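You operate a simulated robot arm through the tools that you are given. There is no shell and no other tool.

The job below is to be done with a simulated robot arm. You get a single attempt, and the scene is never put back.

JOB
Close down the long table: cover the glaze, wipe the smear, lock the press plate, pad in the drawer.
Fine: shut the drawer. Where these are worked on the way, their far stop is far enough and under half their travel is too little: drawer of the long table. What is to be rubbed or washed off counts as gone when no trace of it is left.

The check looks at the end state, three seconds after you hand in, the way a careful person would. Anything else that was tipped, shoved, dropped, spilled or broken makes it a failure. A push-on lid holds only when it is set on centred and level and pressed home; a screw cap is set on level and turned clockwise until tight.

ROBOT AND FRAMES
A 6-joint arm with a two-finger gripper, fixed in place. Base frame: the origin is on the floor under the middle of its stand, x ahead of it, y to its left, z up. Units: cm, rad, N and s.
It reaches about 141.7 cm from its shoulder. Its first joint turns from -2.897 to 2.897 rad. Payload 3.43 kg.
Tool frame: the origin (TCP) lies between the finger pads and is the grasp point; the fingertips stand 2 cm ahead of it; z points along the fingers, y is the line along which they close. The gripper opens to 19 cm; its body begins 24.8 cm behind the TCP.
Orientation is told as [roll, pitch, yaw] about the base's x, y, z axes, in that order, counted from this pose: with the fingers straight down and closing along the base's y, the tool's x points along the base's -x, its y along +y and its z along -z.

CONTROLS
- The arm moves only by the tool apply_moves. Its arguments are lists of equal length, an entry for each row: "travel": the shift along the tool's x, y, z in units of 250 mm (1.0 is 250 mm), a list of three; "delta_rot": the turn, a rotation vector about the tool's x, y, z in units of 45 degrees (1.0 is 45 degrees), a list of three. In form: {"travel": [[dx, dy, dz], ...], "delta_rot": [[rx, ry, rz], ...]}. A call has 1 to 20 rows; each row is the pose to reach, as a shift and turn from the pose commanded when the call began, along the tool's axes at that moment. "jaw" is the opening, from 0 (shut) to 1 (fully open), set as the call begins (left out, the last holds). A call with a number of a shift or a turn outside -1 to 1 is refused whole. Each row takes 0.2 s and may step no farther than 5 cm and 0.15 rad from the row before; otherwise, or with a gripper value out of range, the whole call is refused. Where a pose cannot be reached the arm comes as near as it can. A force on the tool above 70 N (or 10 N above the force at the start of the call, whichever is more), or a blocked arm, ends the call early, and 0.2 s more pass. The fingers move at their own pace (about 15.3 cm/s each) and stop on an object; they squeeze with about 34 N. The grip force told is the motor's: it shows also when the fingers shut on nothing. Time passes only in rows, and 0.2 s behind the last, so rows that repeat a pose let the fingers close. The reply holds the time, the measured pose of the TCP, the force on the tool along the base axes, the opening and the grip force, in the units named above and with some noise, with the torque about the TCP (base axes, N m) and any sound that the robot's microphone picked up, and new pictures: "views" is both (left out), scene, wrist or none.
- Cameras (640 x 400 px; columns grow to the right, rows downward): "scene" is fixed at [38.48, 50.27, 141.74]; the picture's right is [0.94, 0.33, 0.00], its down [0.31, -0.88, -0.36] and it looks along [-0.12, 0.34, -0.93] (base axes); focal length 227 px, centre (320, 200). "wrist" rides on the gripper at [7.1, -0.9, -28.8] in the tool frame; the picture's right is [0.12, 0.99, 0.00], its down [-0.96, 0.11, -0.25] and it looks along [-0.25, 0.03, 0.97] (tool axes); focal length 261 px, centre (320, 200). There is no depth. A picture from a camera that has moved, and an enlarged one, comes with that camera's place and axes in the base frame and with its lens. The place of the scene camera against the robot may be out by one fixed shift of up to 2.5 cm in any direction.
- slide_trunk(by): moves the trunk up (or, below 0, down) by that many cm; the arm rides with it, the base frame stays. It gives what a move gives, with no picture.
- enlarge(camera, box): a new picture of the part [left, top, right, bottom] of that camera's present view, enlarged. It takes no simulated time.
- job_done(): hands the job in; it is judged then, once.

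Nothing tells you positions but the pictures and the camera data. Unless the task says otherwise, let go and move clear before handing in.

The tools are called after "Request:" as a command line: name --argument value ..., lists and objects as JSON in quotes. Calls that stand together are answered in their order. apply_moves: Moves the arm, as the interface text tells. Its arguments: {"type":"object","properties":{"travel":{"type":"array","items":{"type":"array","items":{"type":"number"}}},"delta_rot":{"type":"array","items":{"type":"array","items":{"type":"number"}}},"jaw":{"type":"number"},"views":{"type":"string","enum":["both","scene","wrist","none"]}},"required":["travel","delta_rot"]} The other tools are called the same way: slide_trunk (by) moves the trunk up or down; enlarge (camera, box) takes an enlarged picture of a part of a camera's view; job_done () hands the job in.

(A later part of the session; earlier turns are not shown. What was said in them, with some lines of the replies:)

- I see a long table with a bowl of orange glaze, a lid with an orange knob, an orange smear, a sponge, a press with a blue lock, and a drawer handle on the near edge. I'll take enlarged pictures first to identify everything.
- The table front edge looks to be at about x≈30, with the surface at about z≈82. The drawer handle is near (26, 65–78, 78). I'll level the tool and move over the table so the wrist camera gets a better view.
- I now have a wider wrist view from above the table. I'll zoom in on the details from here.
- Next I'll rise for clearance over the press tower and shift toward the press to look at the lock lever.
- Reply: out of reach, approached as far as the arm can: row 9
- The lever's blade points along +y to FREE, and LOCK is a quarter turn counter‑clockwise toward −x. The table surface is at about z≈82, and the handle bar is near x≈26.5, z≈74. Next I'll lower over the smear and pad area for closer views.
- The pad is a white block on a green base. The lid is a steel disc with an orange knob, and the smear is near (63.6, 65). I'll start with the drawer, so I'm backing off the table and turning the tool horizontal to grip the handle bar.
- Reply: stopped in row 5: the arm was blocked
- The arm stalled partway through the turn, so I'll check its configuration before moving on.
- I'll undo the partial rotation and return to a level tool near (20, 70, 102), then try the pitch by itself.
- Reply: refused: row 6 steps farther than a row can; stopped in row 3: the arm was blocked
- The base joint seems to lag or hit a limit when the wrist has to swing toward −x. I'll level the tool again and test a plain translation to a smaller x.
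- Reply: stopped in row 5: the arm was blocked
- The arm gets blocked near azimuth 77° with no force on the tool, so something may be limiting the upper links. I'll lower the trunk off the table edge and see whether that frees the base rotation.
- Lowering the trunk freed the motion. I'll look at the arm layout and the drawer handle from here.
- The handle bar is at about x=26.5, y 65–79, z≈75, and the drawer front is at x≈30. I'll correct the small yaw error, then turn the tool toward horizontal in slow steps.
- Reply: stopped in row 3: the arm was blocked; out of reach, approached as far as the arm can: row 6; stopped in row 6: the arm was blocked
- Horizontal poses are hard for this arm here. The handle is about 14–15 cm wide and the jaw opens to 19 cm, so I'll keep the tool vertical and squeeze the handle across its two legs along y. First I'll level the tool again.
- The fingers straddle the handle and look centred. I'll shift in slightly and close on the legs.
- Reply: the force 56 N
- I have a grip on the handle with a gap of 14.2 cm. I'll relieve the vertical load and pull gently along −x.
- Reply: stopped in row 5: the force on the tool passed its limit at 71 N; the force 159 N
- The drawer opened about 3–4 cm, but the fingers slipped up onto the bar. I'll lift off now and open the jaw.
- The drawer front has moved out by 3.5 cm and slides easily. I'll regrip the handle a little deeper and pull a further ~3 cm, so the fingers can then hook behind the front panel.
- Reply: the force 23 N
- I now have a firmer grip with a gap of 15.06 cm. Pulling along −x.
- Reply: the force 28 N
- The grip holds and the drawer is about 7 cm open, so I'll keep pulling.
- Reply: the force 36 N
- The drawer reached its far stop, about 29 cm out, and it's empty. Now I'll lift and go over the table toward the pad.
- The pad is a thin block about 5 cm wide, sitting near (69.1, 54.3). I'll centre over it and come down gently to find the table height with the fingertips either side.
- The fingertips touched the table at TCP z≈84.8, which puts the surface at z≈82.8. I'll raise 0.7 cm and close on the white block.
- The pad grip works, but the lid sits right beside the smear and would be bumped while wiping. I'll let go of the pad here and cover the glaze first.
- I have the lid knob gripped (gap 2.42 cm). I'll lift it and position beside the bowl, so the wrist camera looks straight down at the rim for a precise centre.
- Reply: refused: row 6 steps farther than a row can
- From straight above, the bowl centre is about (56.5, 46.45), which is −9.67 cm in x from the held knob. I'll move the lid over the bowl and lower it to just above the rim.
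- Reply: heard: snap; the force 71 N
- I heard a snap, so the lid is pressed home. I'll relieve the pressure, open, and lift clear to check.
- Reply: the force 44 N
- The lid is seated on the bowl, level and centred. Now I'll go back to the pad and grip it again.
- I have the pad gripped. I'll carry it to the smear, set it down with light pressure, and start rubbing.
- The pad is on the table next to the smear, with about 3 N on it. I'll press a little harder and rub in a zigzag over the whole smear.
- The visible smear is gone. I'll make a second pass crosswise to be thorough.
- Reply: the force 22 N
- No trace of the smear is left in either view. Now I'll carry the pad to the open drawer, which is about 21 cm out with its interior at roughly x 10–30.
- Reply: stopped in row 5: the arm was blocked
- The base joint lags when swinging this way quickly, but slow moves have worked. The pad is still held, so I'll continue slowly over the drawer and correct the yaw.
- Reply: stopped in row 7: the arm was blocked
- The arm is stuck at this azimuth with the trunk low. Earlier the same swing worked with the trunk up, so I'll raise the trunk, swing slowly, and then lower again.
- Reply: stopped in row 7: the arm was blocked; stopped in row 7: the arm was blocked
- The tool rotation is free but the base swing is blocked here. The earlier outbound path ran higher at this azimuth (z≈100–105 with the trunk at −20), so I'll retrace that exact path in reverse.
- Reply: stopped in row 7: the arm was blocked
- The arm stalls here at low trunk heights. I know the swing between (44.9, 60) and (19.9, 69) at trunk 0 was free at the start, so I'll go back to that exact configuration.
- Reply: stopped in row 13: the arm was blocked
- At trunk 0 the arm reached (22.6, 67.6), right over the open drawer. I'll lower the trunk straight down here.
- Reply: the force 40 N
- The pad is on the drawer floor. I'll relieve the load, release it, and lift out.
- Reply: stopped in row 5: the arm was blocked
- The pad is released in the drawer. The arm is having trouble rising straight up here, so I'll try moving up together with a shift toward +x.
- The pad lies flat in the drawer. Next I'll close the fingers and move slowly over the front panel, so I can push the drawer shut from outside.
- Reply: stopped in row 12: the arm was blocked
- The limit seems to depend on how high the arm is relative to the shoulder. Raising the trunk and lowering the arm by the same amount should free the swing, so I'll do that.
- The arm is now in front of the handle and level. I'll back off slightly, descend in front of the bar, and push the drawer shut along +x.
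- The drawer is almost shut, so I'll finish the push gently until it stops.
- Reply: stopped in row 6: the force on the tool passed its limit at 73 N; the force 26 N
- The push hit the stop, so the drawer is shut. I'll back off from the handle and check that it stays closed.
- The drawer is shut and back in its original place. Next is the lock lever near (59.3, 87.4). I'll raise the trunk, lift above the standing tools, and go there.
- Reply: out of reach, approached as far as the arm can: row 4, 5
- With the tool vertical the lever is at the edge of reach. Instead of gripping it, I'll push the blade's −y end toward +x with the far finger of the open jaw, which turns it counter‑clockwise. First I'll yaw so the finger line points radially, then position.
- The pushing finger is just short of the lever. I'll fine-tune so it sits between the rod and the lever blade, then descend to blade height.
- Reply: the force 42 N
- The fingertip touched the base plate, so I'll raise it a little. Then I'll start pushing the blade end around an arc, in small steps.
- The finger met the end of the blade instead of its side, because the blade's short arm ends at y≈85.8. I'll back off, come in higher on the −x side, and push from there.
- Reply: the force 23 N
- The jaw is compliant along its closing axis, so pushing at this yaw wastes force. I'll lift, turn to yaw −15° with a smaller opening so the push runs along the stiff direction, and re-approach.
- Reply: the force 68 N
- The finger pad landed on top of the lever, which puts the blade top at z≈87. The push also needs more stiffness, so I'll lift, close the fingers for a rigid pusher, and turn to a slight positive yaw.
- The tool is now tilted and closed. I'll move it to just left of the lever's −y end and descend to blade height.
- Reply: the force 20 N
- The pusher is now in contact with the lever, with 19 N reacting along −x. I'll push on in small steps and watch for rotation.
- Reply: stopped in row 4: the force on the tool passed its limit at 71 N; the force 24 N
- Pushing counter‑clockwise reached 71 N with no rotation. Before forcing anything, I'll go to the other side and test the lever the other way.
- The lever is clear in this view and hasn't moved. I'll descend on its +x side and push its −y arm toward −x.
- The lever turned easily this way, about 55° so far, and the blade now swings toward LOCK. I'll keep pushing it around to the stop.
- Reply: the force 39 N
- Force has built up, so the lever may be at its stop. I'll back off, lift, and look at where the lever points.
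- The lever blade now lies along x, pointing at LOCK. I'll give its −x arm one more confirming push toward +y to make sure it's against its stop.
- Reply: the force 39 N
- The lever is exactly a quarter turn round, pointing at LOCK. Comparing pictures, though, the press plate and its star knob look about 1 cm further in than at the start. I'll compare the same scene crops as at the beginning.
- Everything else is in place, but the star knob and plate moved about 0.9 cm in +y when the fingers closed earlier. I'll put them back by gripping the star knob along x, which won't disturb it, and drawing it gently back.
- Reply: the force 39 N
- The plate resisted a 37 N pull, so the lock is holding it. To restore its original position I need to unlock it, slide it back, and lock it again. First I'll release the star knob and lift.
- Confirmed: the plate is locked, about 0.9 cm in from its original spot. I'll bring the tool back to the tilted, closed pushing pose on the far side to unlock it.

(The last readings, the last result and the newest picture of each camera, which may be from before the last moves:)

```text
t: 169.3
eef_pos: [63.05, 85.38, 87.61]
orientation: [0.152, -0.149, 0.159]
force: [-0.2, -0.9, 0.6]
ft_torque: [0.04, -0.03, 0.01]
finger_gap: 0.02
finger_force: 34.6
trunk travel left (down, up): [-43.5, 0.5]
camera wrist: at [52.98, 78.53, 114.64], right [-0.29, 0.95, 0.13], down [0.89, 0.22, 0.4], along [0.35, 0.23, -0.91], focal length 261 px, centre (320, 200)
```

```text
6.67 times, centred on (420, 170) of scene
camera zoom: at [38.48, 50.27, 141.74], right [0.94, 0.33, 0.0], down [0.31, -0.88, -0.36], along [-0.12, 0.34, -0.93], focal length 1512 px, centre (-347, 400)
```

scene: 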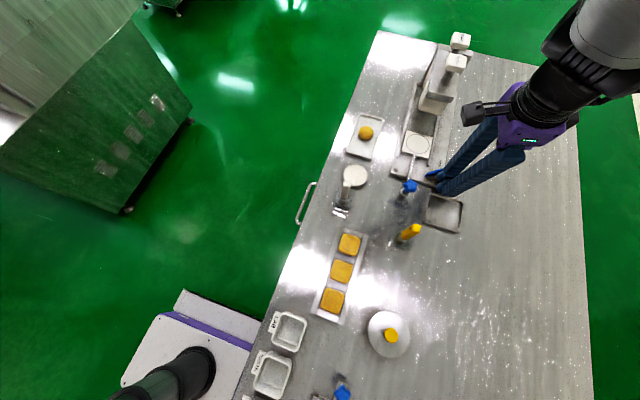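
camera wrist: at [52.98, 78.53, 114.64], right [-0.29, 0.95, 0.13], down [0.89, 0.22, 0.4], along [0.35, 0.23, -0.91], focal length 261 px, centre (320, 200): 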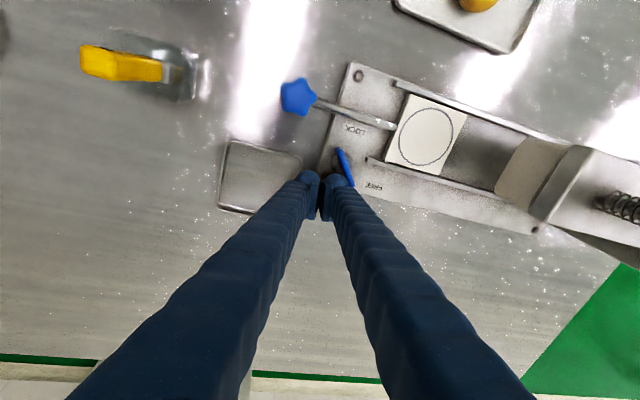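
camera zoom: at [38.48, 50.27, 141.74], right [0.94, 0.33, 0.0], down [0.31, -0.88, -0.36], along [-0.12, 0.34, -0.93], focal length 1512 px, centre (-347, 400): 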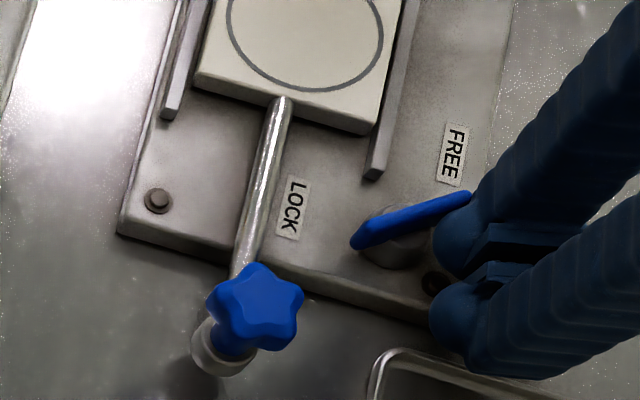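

The lever is turning back toward FREE without trouble, so I'll continue the arc.

Request:
apply_moves --travel '[[-0.0019, 0.0273, 0.0044], [0.0034, 0.0543, 0.0077], [0.0155, 0.0793, 0.0097], [0.0205, 0.0858, 0.01], [0.0205, 0.0858, 0.01]]' --delta_rot '[[0, 0, 0], [0, 0, 0], [0, 0, 0], [0, 0, 0], [0, 0, 0]]' --views "wrist"

Request:
enlarge --camera "wrist" --box '[240, 80, 440, 205]'

Request:
enlarge --camera "scene" --box '[380, 140, 460, 200]'

```text
t: 170.5
eef_pos: [62.26, 87.5, 87.7]
orientation: [0.152, -0.148, 0.157]
force: [4.6, 1.0, 3.5]
ft_torque: [0.1, 0.01, -0.05]
finger_gap: 0.0
finger_force: 33.9
trunk travel left (down, up): [-43.5, 0.5]
camera wrist: at [52.21, 80.59, 114.72], right [-0.29, 0.95, 0.13], down [0.89, 0.22, 0.4], along [0.35, 0.23, -0.91], focal length 261 px, centre (320, 200)
```

wrist: 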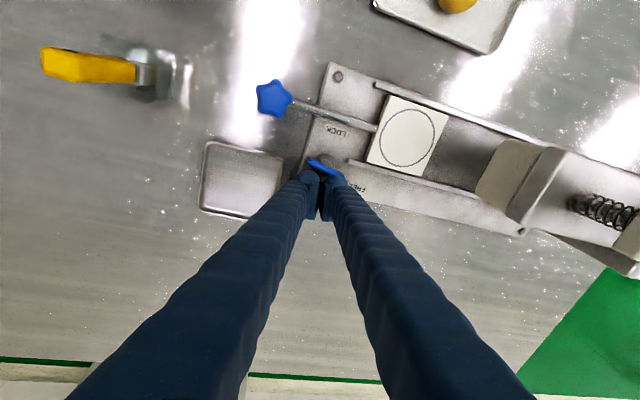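

```text
3.20 times, centred on (340, 142) of wrist
camera zoom: at [52.21, 80.59, 114.72], right [-0.29, 0.95, 0.13], down [0.89, 0.22, 0.4], along [0.35, 0.23, -0.91], focal length 834 px, centre (256, 384)
```

zoom: 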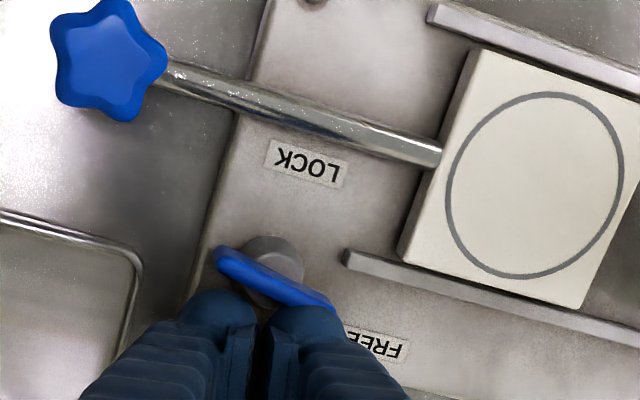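

```text
6.67 times, centred on (420, 170) of scene
camera zoom: at [38.48, 50.27, 141.74], right [0.94, 0.33, 0.0], down [0.31, -0.88, -0.36], along [-0.12, 0.34, -0.93], focal length 1512 px, centre (-347, 400)
```

zoom: 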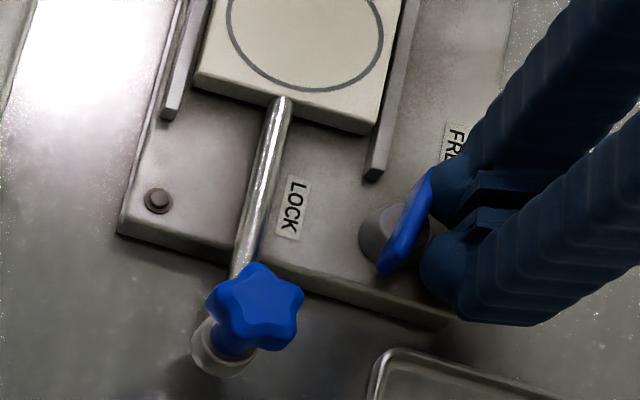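

Request:
apply_moves --travel '[[0.01, 0.002, -0.001], [0.0195, 0.0035, -0.0024], [0.0195, 0.0035, -0.0024]]' --delta_rot '[[0, 0, 0], [0, 0, 0], [0, 0, 0]]' --views "none"

Request:
apply_moves --travel '[[-0.03, 0.0, 0.0], [-0.06, 0.0, -0.1], [-0.08, -0.02, -0.22], [-0.1, -0.06, -0.36], [-0.1, -0.12, -0.44], [-0.1, -0.12, -0.44]]' --delta_rot '[[0, 0, 0], [0, 0, 0], [0, 0, 0], [0, 0, 0], [0, 0, 0], [0, 0, 0]]' --views "both"

Request:
enlarge --camera "scene" --box '[320, 110, 480, 210]'

```text
t: 171.3
eef_pos: [62.05, 87.51, 87.9]
orientation: [0.155, -0.15, 0.158]
force: [24.9, 9.7, 12.5]
ft_torque: [0.23, -0.07, -0.21]
finger_gap: 0.58
finger_force: 34.2
trunk travel left (down, up): [-43.5, 0.5]
```

```text
t: 172.7
eef_pos: [63.38, 82.85, 98.34]
orientation: [0.151, -0.147, 0.159]
force: [0.5, 0.3, -0.1]
ft_torque: [-0.01, -0.02, 0.01]
finger_gap: 0.0
finger_force: 34.1
trunk travel left (down, up): [-43.5, 0.5]
camera wrist: at [53.3, 76.11, 125.35], right [-0.29, 0.95, 0.13], down [0.89, 0.22, 0.4], along [0.35, 0.23, -0.91], focal length 261 px, centre (320, 200)
```

scene: 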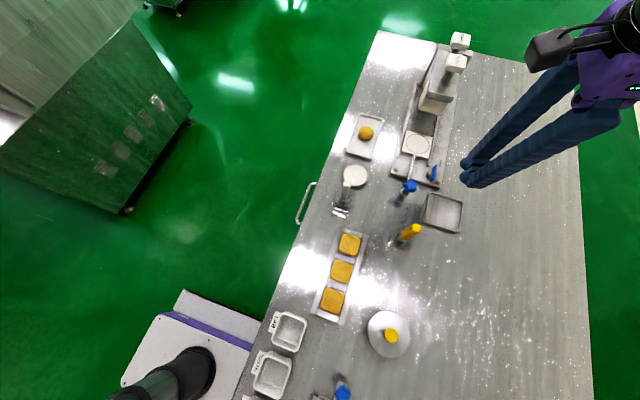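
wrist: 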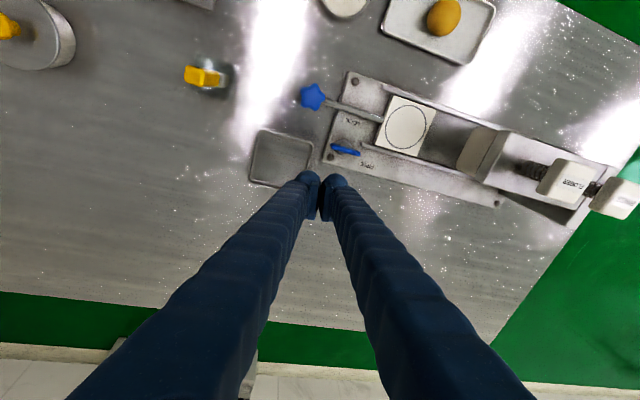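

```text
4.00 times, centred on (400, 160) of scene
camera zoom: at [38.48, 50.27, 141.74], right [0.94, 0.33, 0.0], down [0.31, -0.88, -0.36], along [-0.12, 0.34, -0.93], focal length 908 px, centre (0, 360)
```

zoom: 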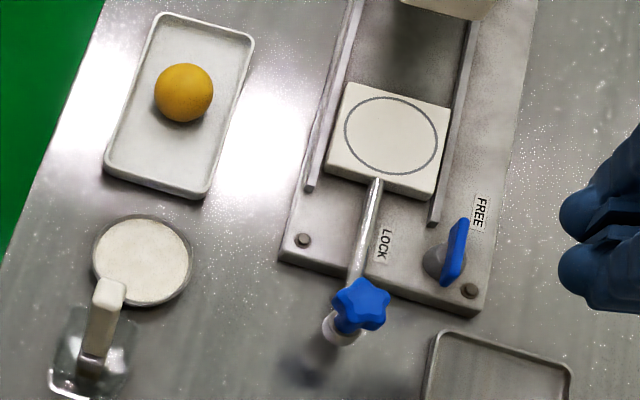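

The lever is back at FREE. Now I'll turn to grip the star knob along x again, with the fingers opening only at height, and slide the plate back.

Request:
apply_moves --travel '[[0.055, -0.02, -0.03], [0.11, -0.04, -0.06], [0.166, -0.06, -0.09], [0.2216, -0.08, -0.1147], [0.2216, -0.08, -0.1147]]' --delta_rot '[[0.052, 0.048, 0.052], [0.104, 0.096, 0.104], [0.156, 0.144, 0.156], [0.206, 0.19, 0.205], [0.206, 0.19, 0.205]]' --jaw 0.45 --views "none"

Request:
apply_moves --travel '[[0.03, 0.005, 0], [0.06, 0.01, 0], [0.09, 0.015, 0], [0.12, 0.02, 0], [0.15, 0.02, 0], [0.17, 0.02, 0], [0.17, 0.02, 0]]' --delta_rot '[[0, 0, 0.17], [0, 0, 0.34], [0, 0, 0.51], [0, 0, 0.68], [0, 0, 0.85], [0, 0, 1.0], [0, 0, 1.0]]' --views "none"

Request:
apply_moves --travel '[[0, 0, 0], [0, 0, 0], [0, 0, 0], [0, 0, 0], [0, 0, 0], [0, 0, 0], [0, 0, 0]]' --delta_rot '[[0, 0, 0.17], [0, 0, 0.34], [0, 0, 0.51], [0, 0, 0.68], [0, 0, 0.85], [0, 0, 1.0], [0, 0, 1.0]]' --views "wrist"

Request:
enlarge --camera "wrist" --box '[220, 120, 420, 245]'

```text
t: 173.9
eef_pos: [57.94, 79.75, 99.99]
orientation: [-0.001, 0.015, 0.009]
force: [-0.9, -0.6, -0.2]
ft_torque: [0.01, -0.02, 0.01]
finger_gap: 8.53
finger_force: 0.0
trunk travel left (down, up): [-43.5, 0.5]
```

```text
t: 175.5
eef_pos: [53.82, 80.12, 100.13]
orientation: [-0.009, 0.009, -0.779]
force: [-0.4, -0.5, 0.7]
ft_torque: [-0.03, -0.03, 0.0]
finger_gap: 8.52
finger_force: 0.1
trunk travel left (down, up): [-43.5, 0.5]
```

```text
t: 177.1
eef_pos: [53.66, 80.18, 100.11]
orientation: [-0.015, -0.001, -1.563]
force: [-1.0, 0.2, -0.2]
ft_torque: [0.0, 0.0, -0.02]
finger_gap: 8.53
finger_force: 0.1
trunk travel left (down, up): [-43.5, 0.5]
camera wrist: at [53.3, 87.26, 128.89], right [0.99, 0.13, -0.01], down [0.13, -0.96, 0.25], along [0.02, -0.25, -0.97], focal length 261 px, centre (320, 200)
```

wrist: 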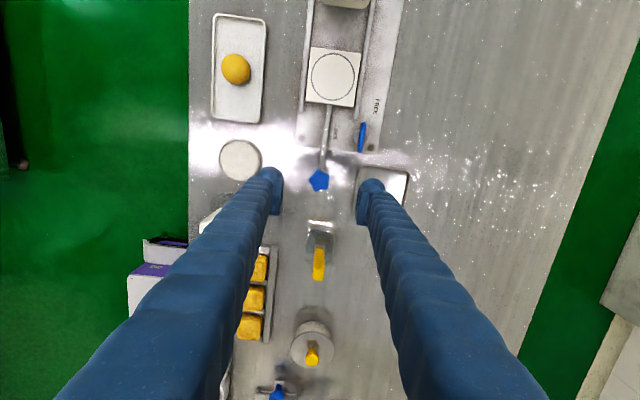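

```text
3.20 times, centred on (320, 182) of wrist
camera zoom: at [53.3, 87.26, 128.89], right [0.99, 0.13, -0.01], down [0.13, -0.96, 0.25], along [0.02, -0.25, -0.97], focal length 834 px, centre (320, 256)
```

zoom: 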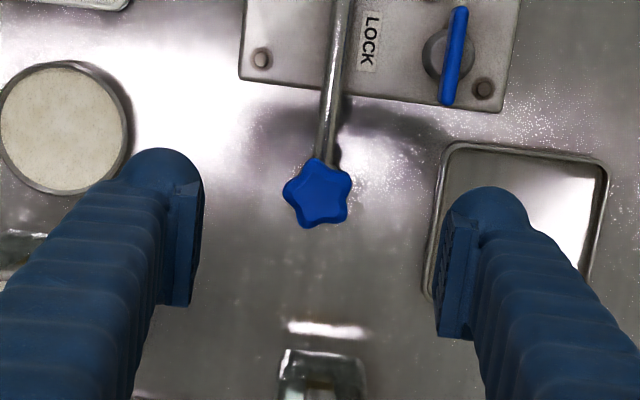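

Request:
apply_moves --travel '[[0, -0.005, 0.11], [0, -0.005, 0.22], [0, -0.005, 0.33], [0, -0.005, 0.432], [0, -0.005, 0.432]]' --delta_rot '[[0, 0, 0], [0, 0, 0], [0, 0, 0], [0, 0, 0], [0, 0, 0]]' --views "none"

Request:
apply_moves --travel '[[0, 0, 0], [0, 0, 0], [0, 0, 0], [0, 0, 0], [0, 0, 0]]' --delta_rot '[[0, 0, 0], [0, 0, 0], [0, 0, 0], [0, 0, 0], [0, 0, 0]]' --jaw 0.08 --views "none"

Request:
apply_moves --travel '[[-0.01, 0, 0], [-0.02, 0, 0], [-0.03, 0, 0], [-0.037, 0, 0], [-0.037, 0, 0]]' --delta_rot '[[0, 0, 0], [0, 0, 0], [0, 0, 0], [0, 0, 0], [0, 0, 0]]' --views "both"

Request:
enlarge --camera "scene" --box '[320, 110, 480, 210]'

```text
t: 178.3
eef_pos: [53.53, 80.15, 89.29]
orientation: [-0.013, 0.001, -1.561]
force: [0.5, 0.0, 0.4]
ft_torque: [-0.06, 0.02, 0.0]
finger_gap: 8.54
finger_force: 0.1
trunk travel left (down, up): [-43.5, 0.5]
```

```text
t: 179.5
eef_pos: [53.56, 80.2, 89.12]
orientation: [-0.013, 0.001, -1.56]
force: [5.6, -0.4, -1.5]
ft_torque: [-0.01, -0.07, -0.09]
finger_gap: 3.03
finger_force: 44.9
trunk travel left (down, up): [-43.5, 0.5]
```

```text
t: 180.7
eef_pos: [53.53, 79.27, 89.17]
orientation: [-0.014, -0.001, -1.562]
force: [7.9, -1.9, -2.5]
ft_torque: [-0.01, -0.09, -0.16]
finger_gap: 3.06
finger_force: 44.8
trunk travel left (down, up): [-43.5, 0.5]
camera wrist: at [53.11, 86.29, 118.05], right [0.99, 0.13, -0.01], down [0.13, -0.96, 0.25], along [0.02, -0.25, -0.97], focal length 261 px, centre (320, 200)
```

scene: 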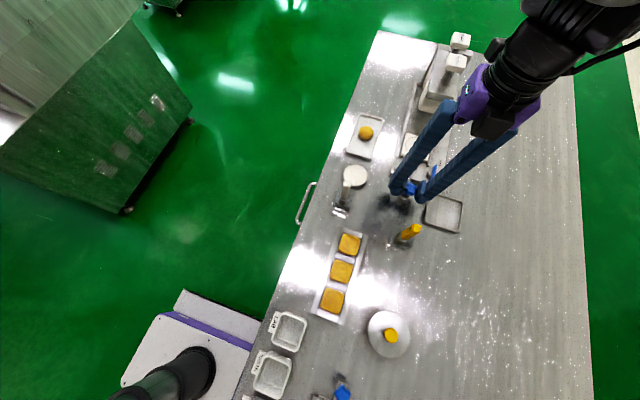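
wrist: 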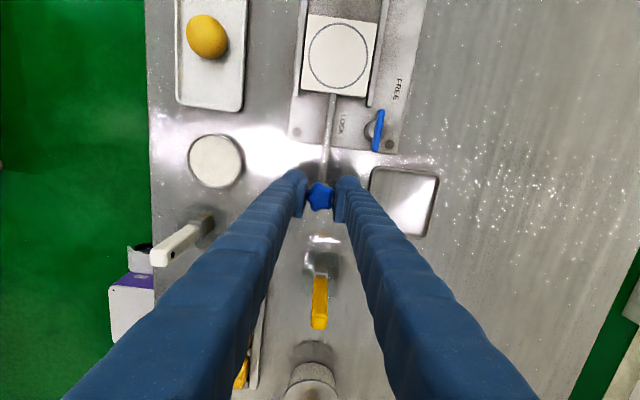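

```text
4.00 times, centred on (400, 160) of scene
camera zoom: at [38.48, 50.27, 141.74], right [0.94, 0.33, 0.0], down [0.31, -0.88, -0.36], along [-0.12, 0.34, -0.93], focal length 908 px, centre (0, 360)
```

zoom: 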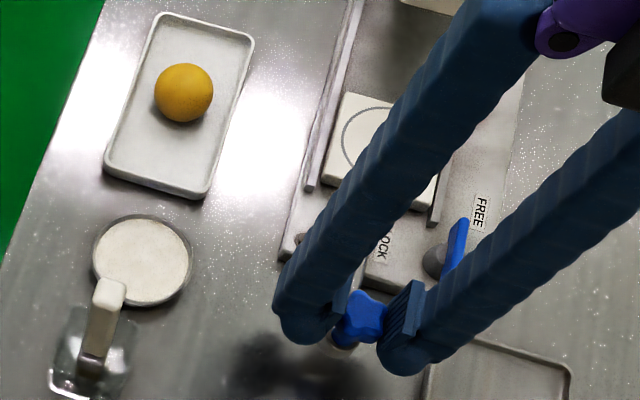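

The plate slid back freely and its corner matches the original picture. I'll release the knob and lift.

Request:
apply_moves --travel '[[0, 0, 0], [0, 0, 0], [0, 0, 0], [0, 0, 0]]' --delta_rot '[[0, 0, 0], [0, 0, 0], [0, 0, 0], [0, 0, 0]]' --jaw 0.4 --views "none"

Request:
apply_moves --travel '[[0, 0, -0.1], [0, 0, -0.2], [0, 0, -0.3], [0, 0.04, -0.42], [0, 0.1, -0.42], [0, 0.16, -0.42]]' --delta_rot '[[0, 0, 0], [0, 0, 0], [0, 0, 0], [0, 0, -0.1], [0, 0, -0.27], [0, 0, -0.44]]' --views "none"

Request:
enlarge --camera "scene" --box '[320, 110, 480, 210]'

```text
t: 181.7
eef_pos: [53.42, 79.25, 89.31]
orientation: [-0.013, 0.002, -1.561]
force: [0.3, 0.3, 0.0]
ft_torque: [0.02, -0.01, -0.03]
finger_gap: 7.62
finger_force: 0.1
trunk travel left (down, up): [-43.5, 0.5]
```

```text
t: 183.1
eef_pos: [57.6, 79.33, 99.68]
orientation: [-0.015, 0.005, -1.214]
force: [0.1, 0.5, 0.4]
ft_torque: [-0.05, 0.04, 0.01]
finger_gap: 7.59
finger_force: 0.0
trunk travel left (down, up): [-43.5, 0.5]
```

```text
4.00 times, centred on (400, 160) of scene
camera zoom: at [38.48, 50.27, 141.74], right [0.94, 0.33, 0.0], down [0.31, -0.88, -0.36], along [-0.12, 0.34, -0.93], focal length 908 px, centre (0, 360)
```

zoom: 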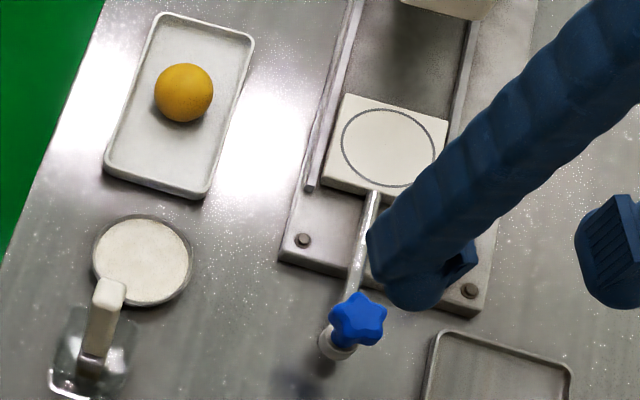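

The star knob and plate are back where they started. Now I'll return to the tilted pushing pose to lock the lever again.

Request:
apply_moves --travel '[[-0.001, 0.02, 0], [-0.002, 0.04, 0], [-0.003, 0.06, 0], [-0.004, 0.08, 0], [-0.0044, 0.1, 0], [-0.0044, 0.1264, 0], [-0.0044, 0.1264, 0]]' --delta_rot '[[0, 0, -0.17], [0, 0, -0.34], [0, 0, -0.51], [0, 0, -0.68], [0, 0, -0.85], [0, 0, -1.0], [0, 0, -1.0]]' --jaw 0.0 --views "none"

Request:
apply_moves --travel '[[-0.01, 0.03, 0.03], [-0.02, 0.06, 0.06], [-0.03, 0.1, 0.1], [-0.04, 0.13, 0.13], [-0.0466, 0.1576, 0.16], [-0.0466, 0.1576, 0.16]]' --delta_rot '[[-0.05, -0.026, -0.15], [-0.1, -0.052, -0.3], [-0.15, -0.079, -0.45], [-0.2, -0.105, -0.61], [-0.246, -0.131, -0.756], [-0.246, -0.131, -0.756]]' --views "both"

Request:
enlarge --camera "wrist" --box '[240, 80, 440, 205]'

```text
t: 184.7
eef_pos: [60.57, 80.31, 99.71]
orientation: [-0.006, 0.012, -0.43]
force: [-0.6, -0.5, -0.1]
ft_torque: [-0.03, -0.01, -0.04]
finger_gap: 0.04
finger_force: 33.9
trunk travel left (down, up): [-43.5, 0.5]
```

```text
t: 186.1
eef_pos: [63.32, 83.42, 95.66]
orientation: [0.155, -0.139, 0.155]
force: [-0.7, 1.2, 0.2]
ft_torque: [-0.03, -0.02, -0.04]
finger_gap: 0.0
finger_force: 34.2
trunk travel left (down, up): [-43.5, 0.5]
camera wrist: at [53.41, 76.49, 122.76], right [-0.29, 0.95, 0.14], down [0.89, 0.22, 0.39], along [0.34, 0.23, -0.91], focal length 261 px, centre (320, 200)
```

scene: 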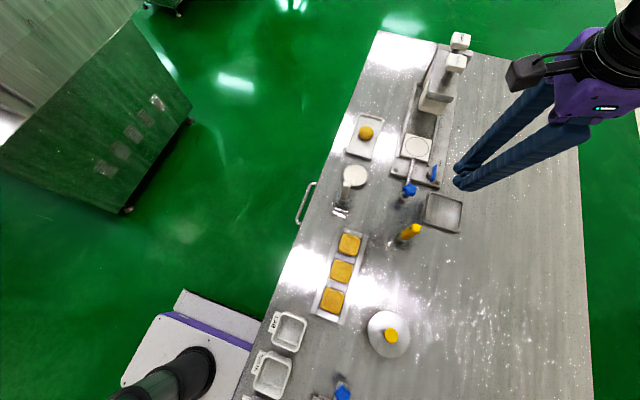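
wrist: 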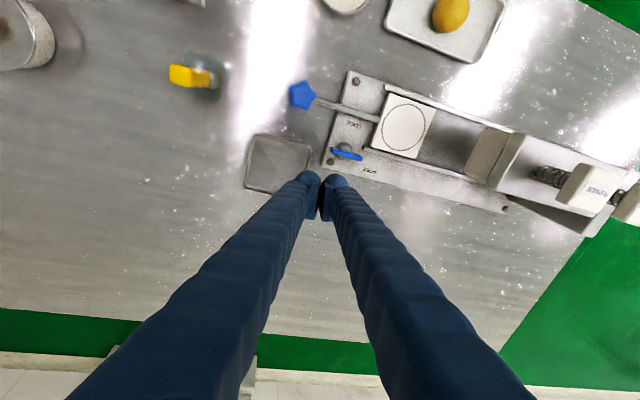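

```text
3.20 times, centred on (340, 142) of wrist
camera zoom: at [53.41, 76.49, 122.76], right [-0.29, 0.95, 0.14], down [0.89, 0.22, 0.39], along [0.34, 0.23, -0.91], focal length 834 px, centre (256, 384)
```

zoom: 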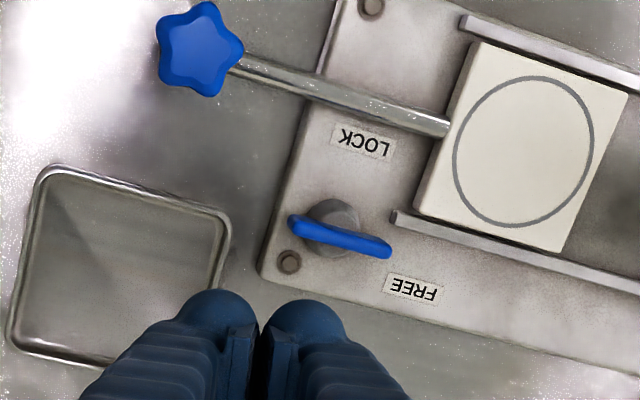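

Request:
apply_moves --travel '[[0.01, -0.008, 0.09], [0.022, -0.018, 0.18], [0.034, -0.028, 0.26], [0.043, -0.0354, 0.3136], [0.043, -0.0354, 0.3136]]' --delta_rot '[[0, 0, 0], [0, 0, 0], [0, 0, 0], [0, 0, 0], [0, 0, 0]]' --views "none"

Request:
apply_moves --travel '[[0.025, 0.0055, -0.003], [0.0505, 0.011, -0.0055], [0.0798, 0.0163, -0.0088], [0.1092, 0.0208, -0.0123], [0.125, 0.022, -0.0145], [0.141, 0.0233, -0.0165], [0.156, 0.028, -0.018], [0.1716, 0.0327, -0.0194], [0.178, 0.041, -0.019], [0.178, 0.041, -0.019]]' --delta_rot '[[0, 0, 0], [0, 0, 0], [0, 0, 0], [0, 0, 0], [0, 0, 0], [0, 0, 0], [0, 0, 0], [0, 0, 0], [0, 0, 0], [0, 0, 0]]' --views "both"

Request:
enlarge --camera "wrist" --box '[240, 80, 440, 205]'

```text
t: 187.3
eef_pos: [63.27, 83.68, 87.65]
orientation: [0.156, -0.139, 0.154]
force: [-0.5, 0.7, 0.4]
ft_torque: [0.02, 0.01, -0.04]
finger_gap: 0.0
finger_force: 34.2
trunk travel left (down, up): [-43.5, 0.5]
```

```text
t: 189.5
eef_pos: [58.62, 83.92, 87.78]
orientation: [0.156, -0.139, 0.151]
force: [5.0, -9.3, 5.6]
ft_torque: [0.14, -0.05, -0.15]
finger_gap: 0.03
finger_force: 33.9
trunk travel left (down, up): [-43.5, 0.5]
camera wrist: at [48.85, 76.96, 114.84], right [-0.29, 0.95, 0.13], down [0.89, 0.21, 0.39], along [0.34, 0.23, -0.91], focal length 261 px, centre (320, 200)
```

scene: 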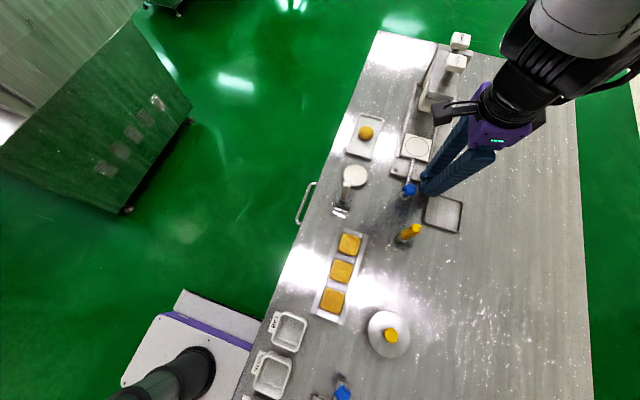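
wrist: 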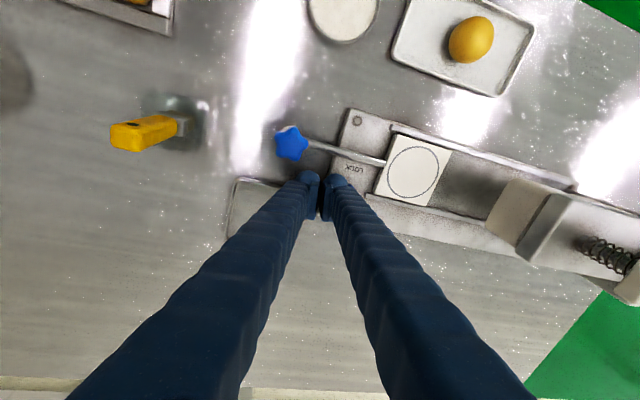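

```text
3.20 times, centred on (340, 142) of wrist
camera zoom: at [48.85, 76.96, 114.84], right [-0.29, 0.95, 0.13], down [0.89, 0.21, 0.39], along [0.34, 0.23, -0.91], focal length 834 px, centre (256, 384)
```

zoom: 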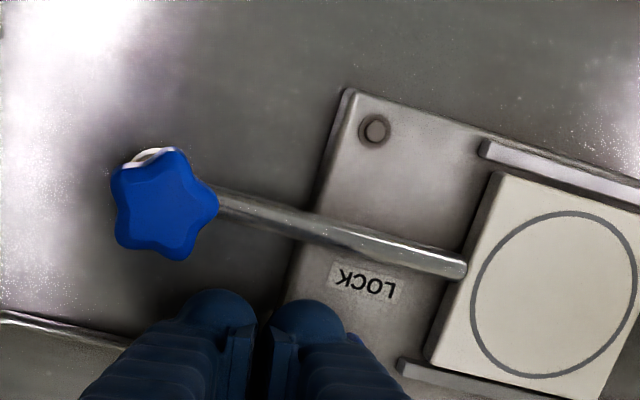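

Request:
apply_moves --travel '[[-0.0012, 0.008, 0.0014], [-0.0025, 0.0156, 0.0028], [-0.003, 0.02, 0.0035], [-0.003, 0.02, 0.0035]]' --delta_rot '[[0, 0, 0], [0, 0, 0], [0, 0, 0], [0, 0, 0]]' --views "none"

Request:
apply_moves --travel '[[0, -0.03, 0], [-0.02, -0.05, -0.06], [-0.05, -0.06, -0.18], [-0.06, -0.08, -0.32], [-0.06, -0.14, -0.44], [-0.06, -0.14, -0.44]]' --delta_rot '[[0, 0, 0], [0, 0, 0], [0, 0, 0], [0.06, 0.06, 0.06], [0.12, 0.12, 0.12], [0.206, 0.185, 0.2]]' --views "both"

Request:
enlarge --camera "scene" --box '[320, 110, 480, 210]'

Request:
enlarge --camera "wrist" --box '[240, 80, 440, 205]'

```text
t: 190.5
eef_pos: [58.66, 84.08, 87.88]
orientation: [0.155, -0.136, 0.151]
force: [3.1, -45.0, 14.6]
ft_torque: [0.27, 0.15, 0.28]
finger_gap: 0.0
finger_force: 34.3
trunk travel left (down, up): [-43.5, 0.5]
```

```text
t: 191.9
eef_pos: [59.56, 79.46, 97.89]
orientation: [-0.001, 0.019, 0.007]
force: [0.3, 1.0, 0.2]
ft_torque: [-0.07, 0.06, -0.01]
finger_gap: 0.0
finger_force: 34.0
trunk travel left (down, up): [-43.5, 0.5]
camera wrist: at [53.14, 78.55, 126.92], right [-0.13, 0.99, 0.0], down [0.97, 0.12, 0.23], along [0.23, 0.03, -0.97], focal length 261 px, centre (320, 200)
```

scene: 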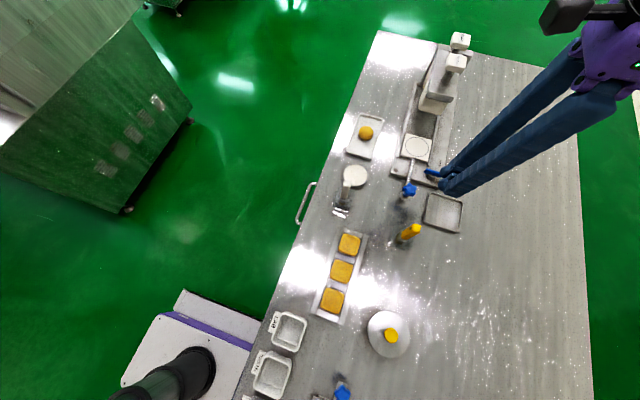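
wrist: 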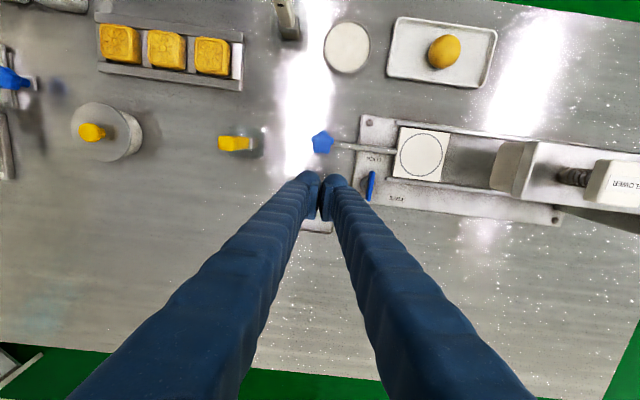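

```text
4.00 times, centred on (400, 160) of scene
camera zoom: at [38.48, 50.27, 141.74], right [0.94, 0.33, 0.0], down [0.31, -0.88, -0.36], along [-0.12, 0.34, -0.93], focal length 908 px, centre (0, 360)
```

zoom: 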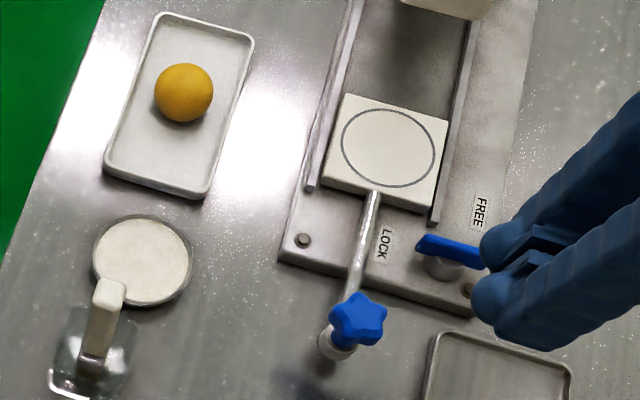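

```text
3.20 times, centred on (340, 142) of wrist
camera zoom: at [53.14, 78.55, 126.92], right [-0.13, 0.99, 0.0], down [0.97, 0.12, 0.23], along [0.23, 0.03, -0.97], focal length 834 px, centre (256, 384)
```

zoom: 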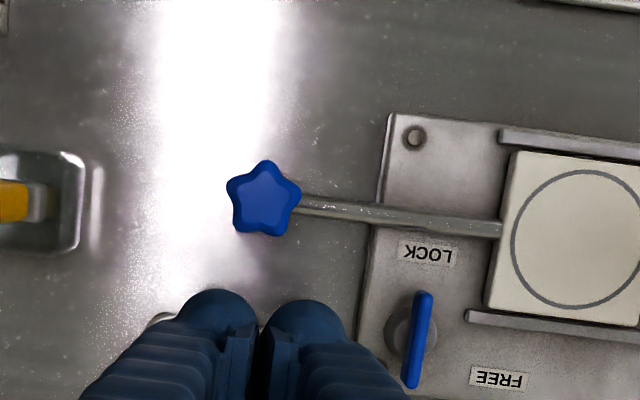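

The plate is in its original place and the lever is locked against its stop. I'll move the arm clear and do a last check of the whole table.

Request:
apply_moves --travel '[[0, 0, -0.14], [0.04, -0.03, -0.28], [0.12, -0.08, -0.36], [0.24, -0.16, -0.4], [0.38, -0.24, -0.4], [0.52, -0.32, -0.4], [0.66, -0.4, -0.4], [0.66, -0.4, -0.4]]' --delta_rot '[[0, 0, 0], [0, 0, 0], [0, 0, 0], [0, 0, 0], [0, 0, 0], [0, 0, 0], [0, 0, 0], [0, 0, 0]]' --views "both"

Request:
enlarge --camera "wrist" --box '[200, 120, 440, 330]'

Request:
enlarge --camera "wrist" --box '[400, 80, 600, 260]'

Request:
enlarge --camera "scene" --box '[240, 140, 400, 300]'

```text
t: 193.7
eef_pos: [43.27, 69.23, 108.38]
orientation: [0.001, 0.018, 0.007]
force: [0.6, 0.7, 0.4]
ft_torque: [-0.02, 0.03, 0.02]
finger_gap: 0.0
finger_force: 33.4
trunk travel left (down, up): [-43.5, 0.5]
camera wrist: at [36.84, 68.34, 137.3], right [-0.13, 0.99, 0.0], down [0.97, 0.12, 0.23], along [0.23, 0.03, -0.97], focal length 261 px, centre (320, 200)
```

scene: 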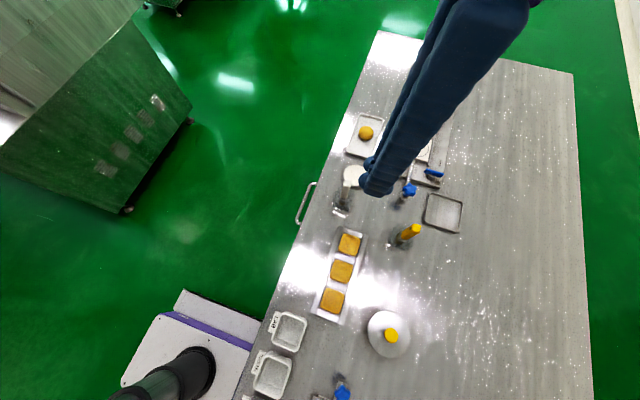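
wrist: 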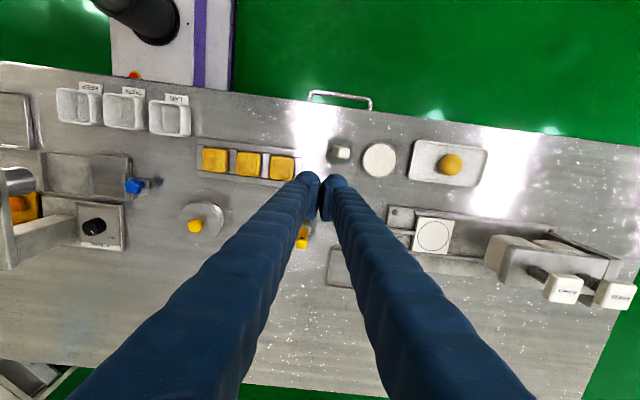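

```text
1.90 times, centred on (320, 225) of wrist
camera zoom: at [36.84, 68.34, 137.3], right [-0.13, 0.99, 0.0], down [0.97, 0.12, 0.23], along [0.23, 0.03, -0.97], focal length 496 px, centre (320, 152)
```

zoom: 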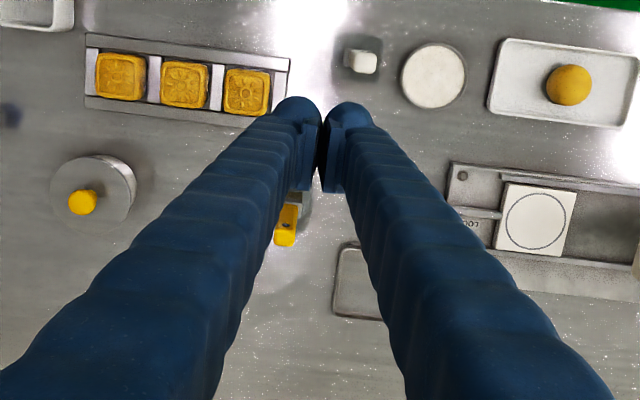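

```text
2.22 times, centred on (500, 170) of wrist
camera zoom: at [36.84, 68.34, 137.3], right [-0.13, 0.99, 0.0], down [0.97, 0.12, 0.23], along [0.23, 0.03, -0.97], focal length 579 px, centre (-80, 267)
```

zoom: 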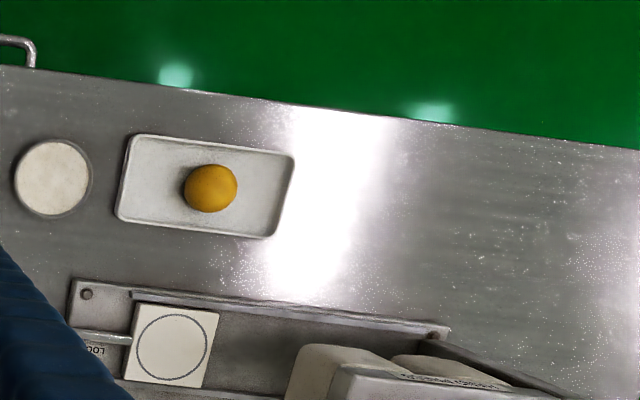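

```text
2.50 times, centred on (320, 220) of scene
camera zoom: at [38.48, 50.27, 141.74], right [0.94, 0.33, 0.0], down [0.31, -0.88, -0.36], along [-0.12, 0.34, -0.93], focal length 567 px, centre (320, 150)
```

zoom: 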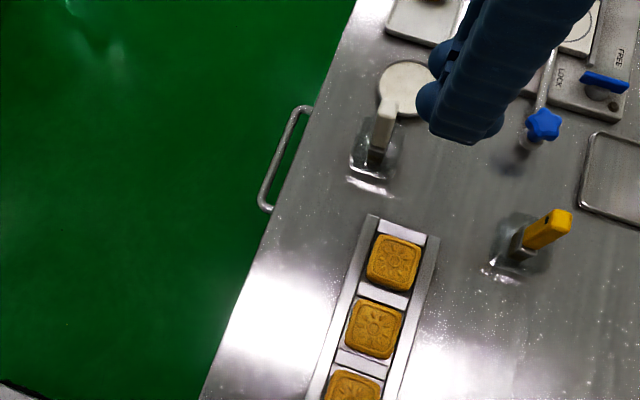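

Every part of the job checks out:
- **Glaze:** the lid is snapped onto the bowl.
- **Smear:** no trace of it is left.
- **Drawer:** the pad is inside and the drawer is shut.
- **Press plate:** the lever is locked, with the plate in its original position.

The arm is clear of everything, so I'm handing in.

Request:
job_done

```text
The job is handed in.
```

The long table is closed down and handed in. I don't have the check's result.

- **Glaze:** the lid is pressed onto the bowl. I heard it snap, and it sits level and centred.
- **Smear:** it's rubbed off, and no trace shows in either camera view.
- **Pad and drawer:** the pad lies flat in the drawer, and the drawer is pushed shut to its stop.
- **Press plate:** the lever points at LOCK, a full quarter turn against its stop.

One thing didn't go cleanly. While I was working at the lever, the closing fingers pushed the press plate in by about 0.9 cm, and I locked it there. I unlocked it, slid the plate back and locked it again. The knob and plate now match the starting picture.

Everything else on the table looked undisturbed in the last views.
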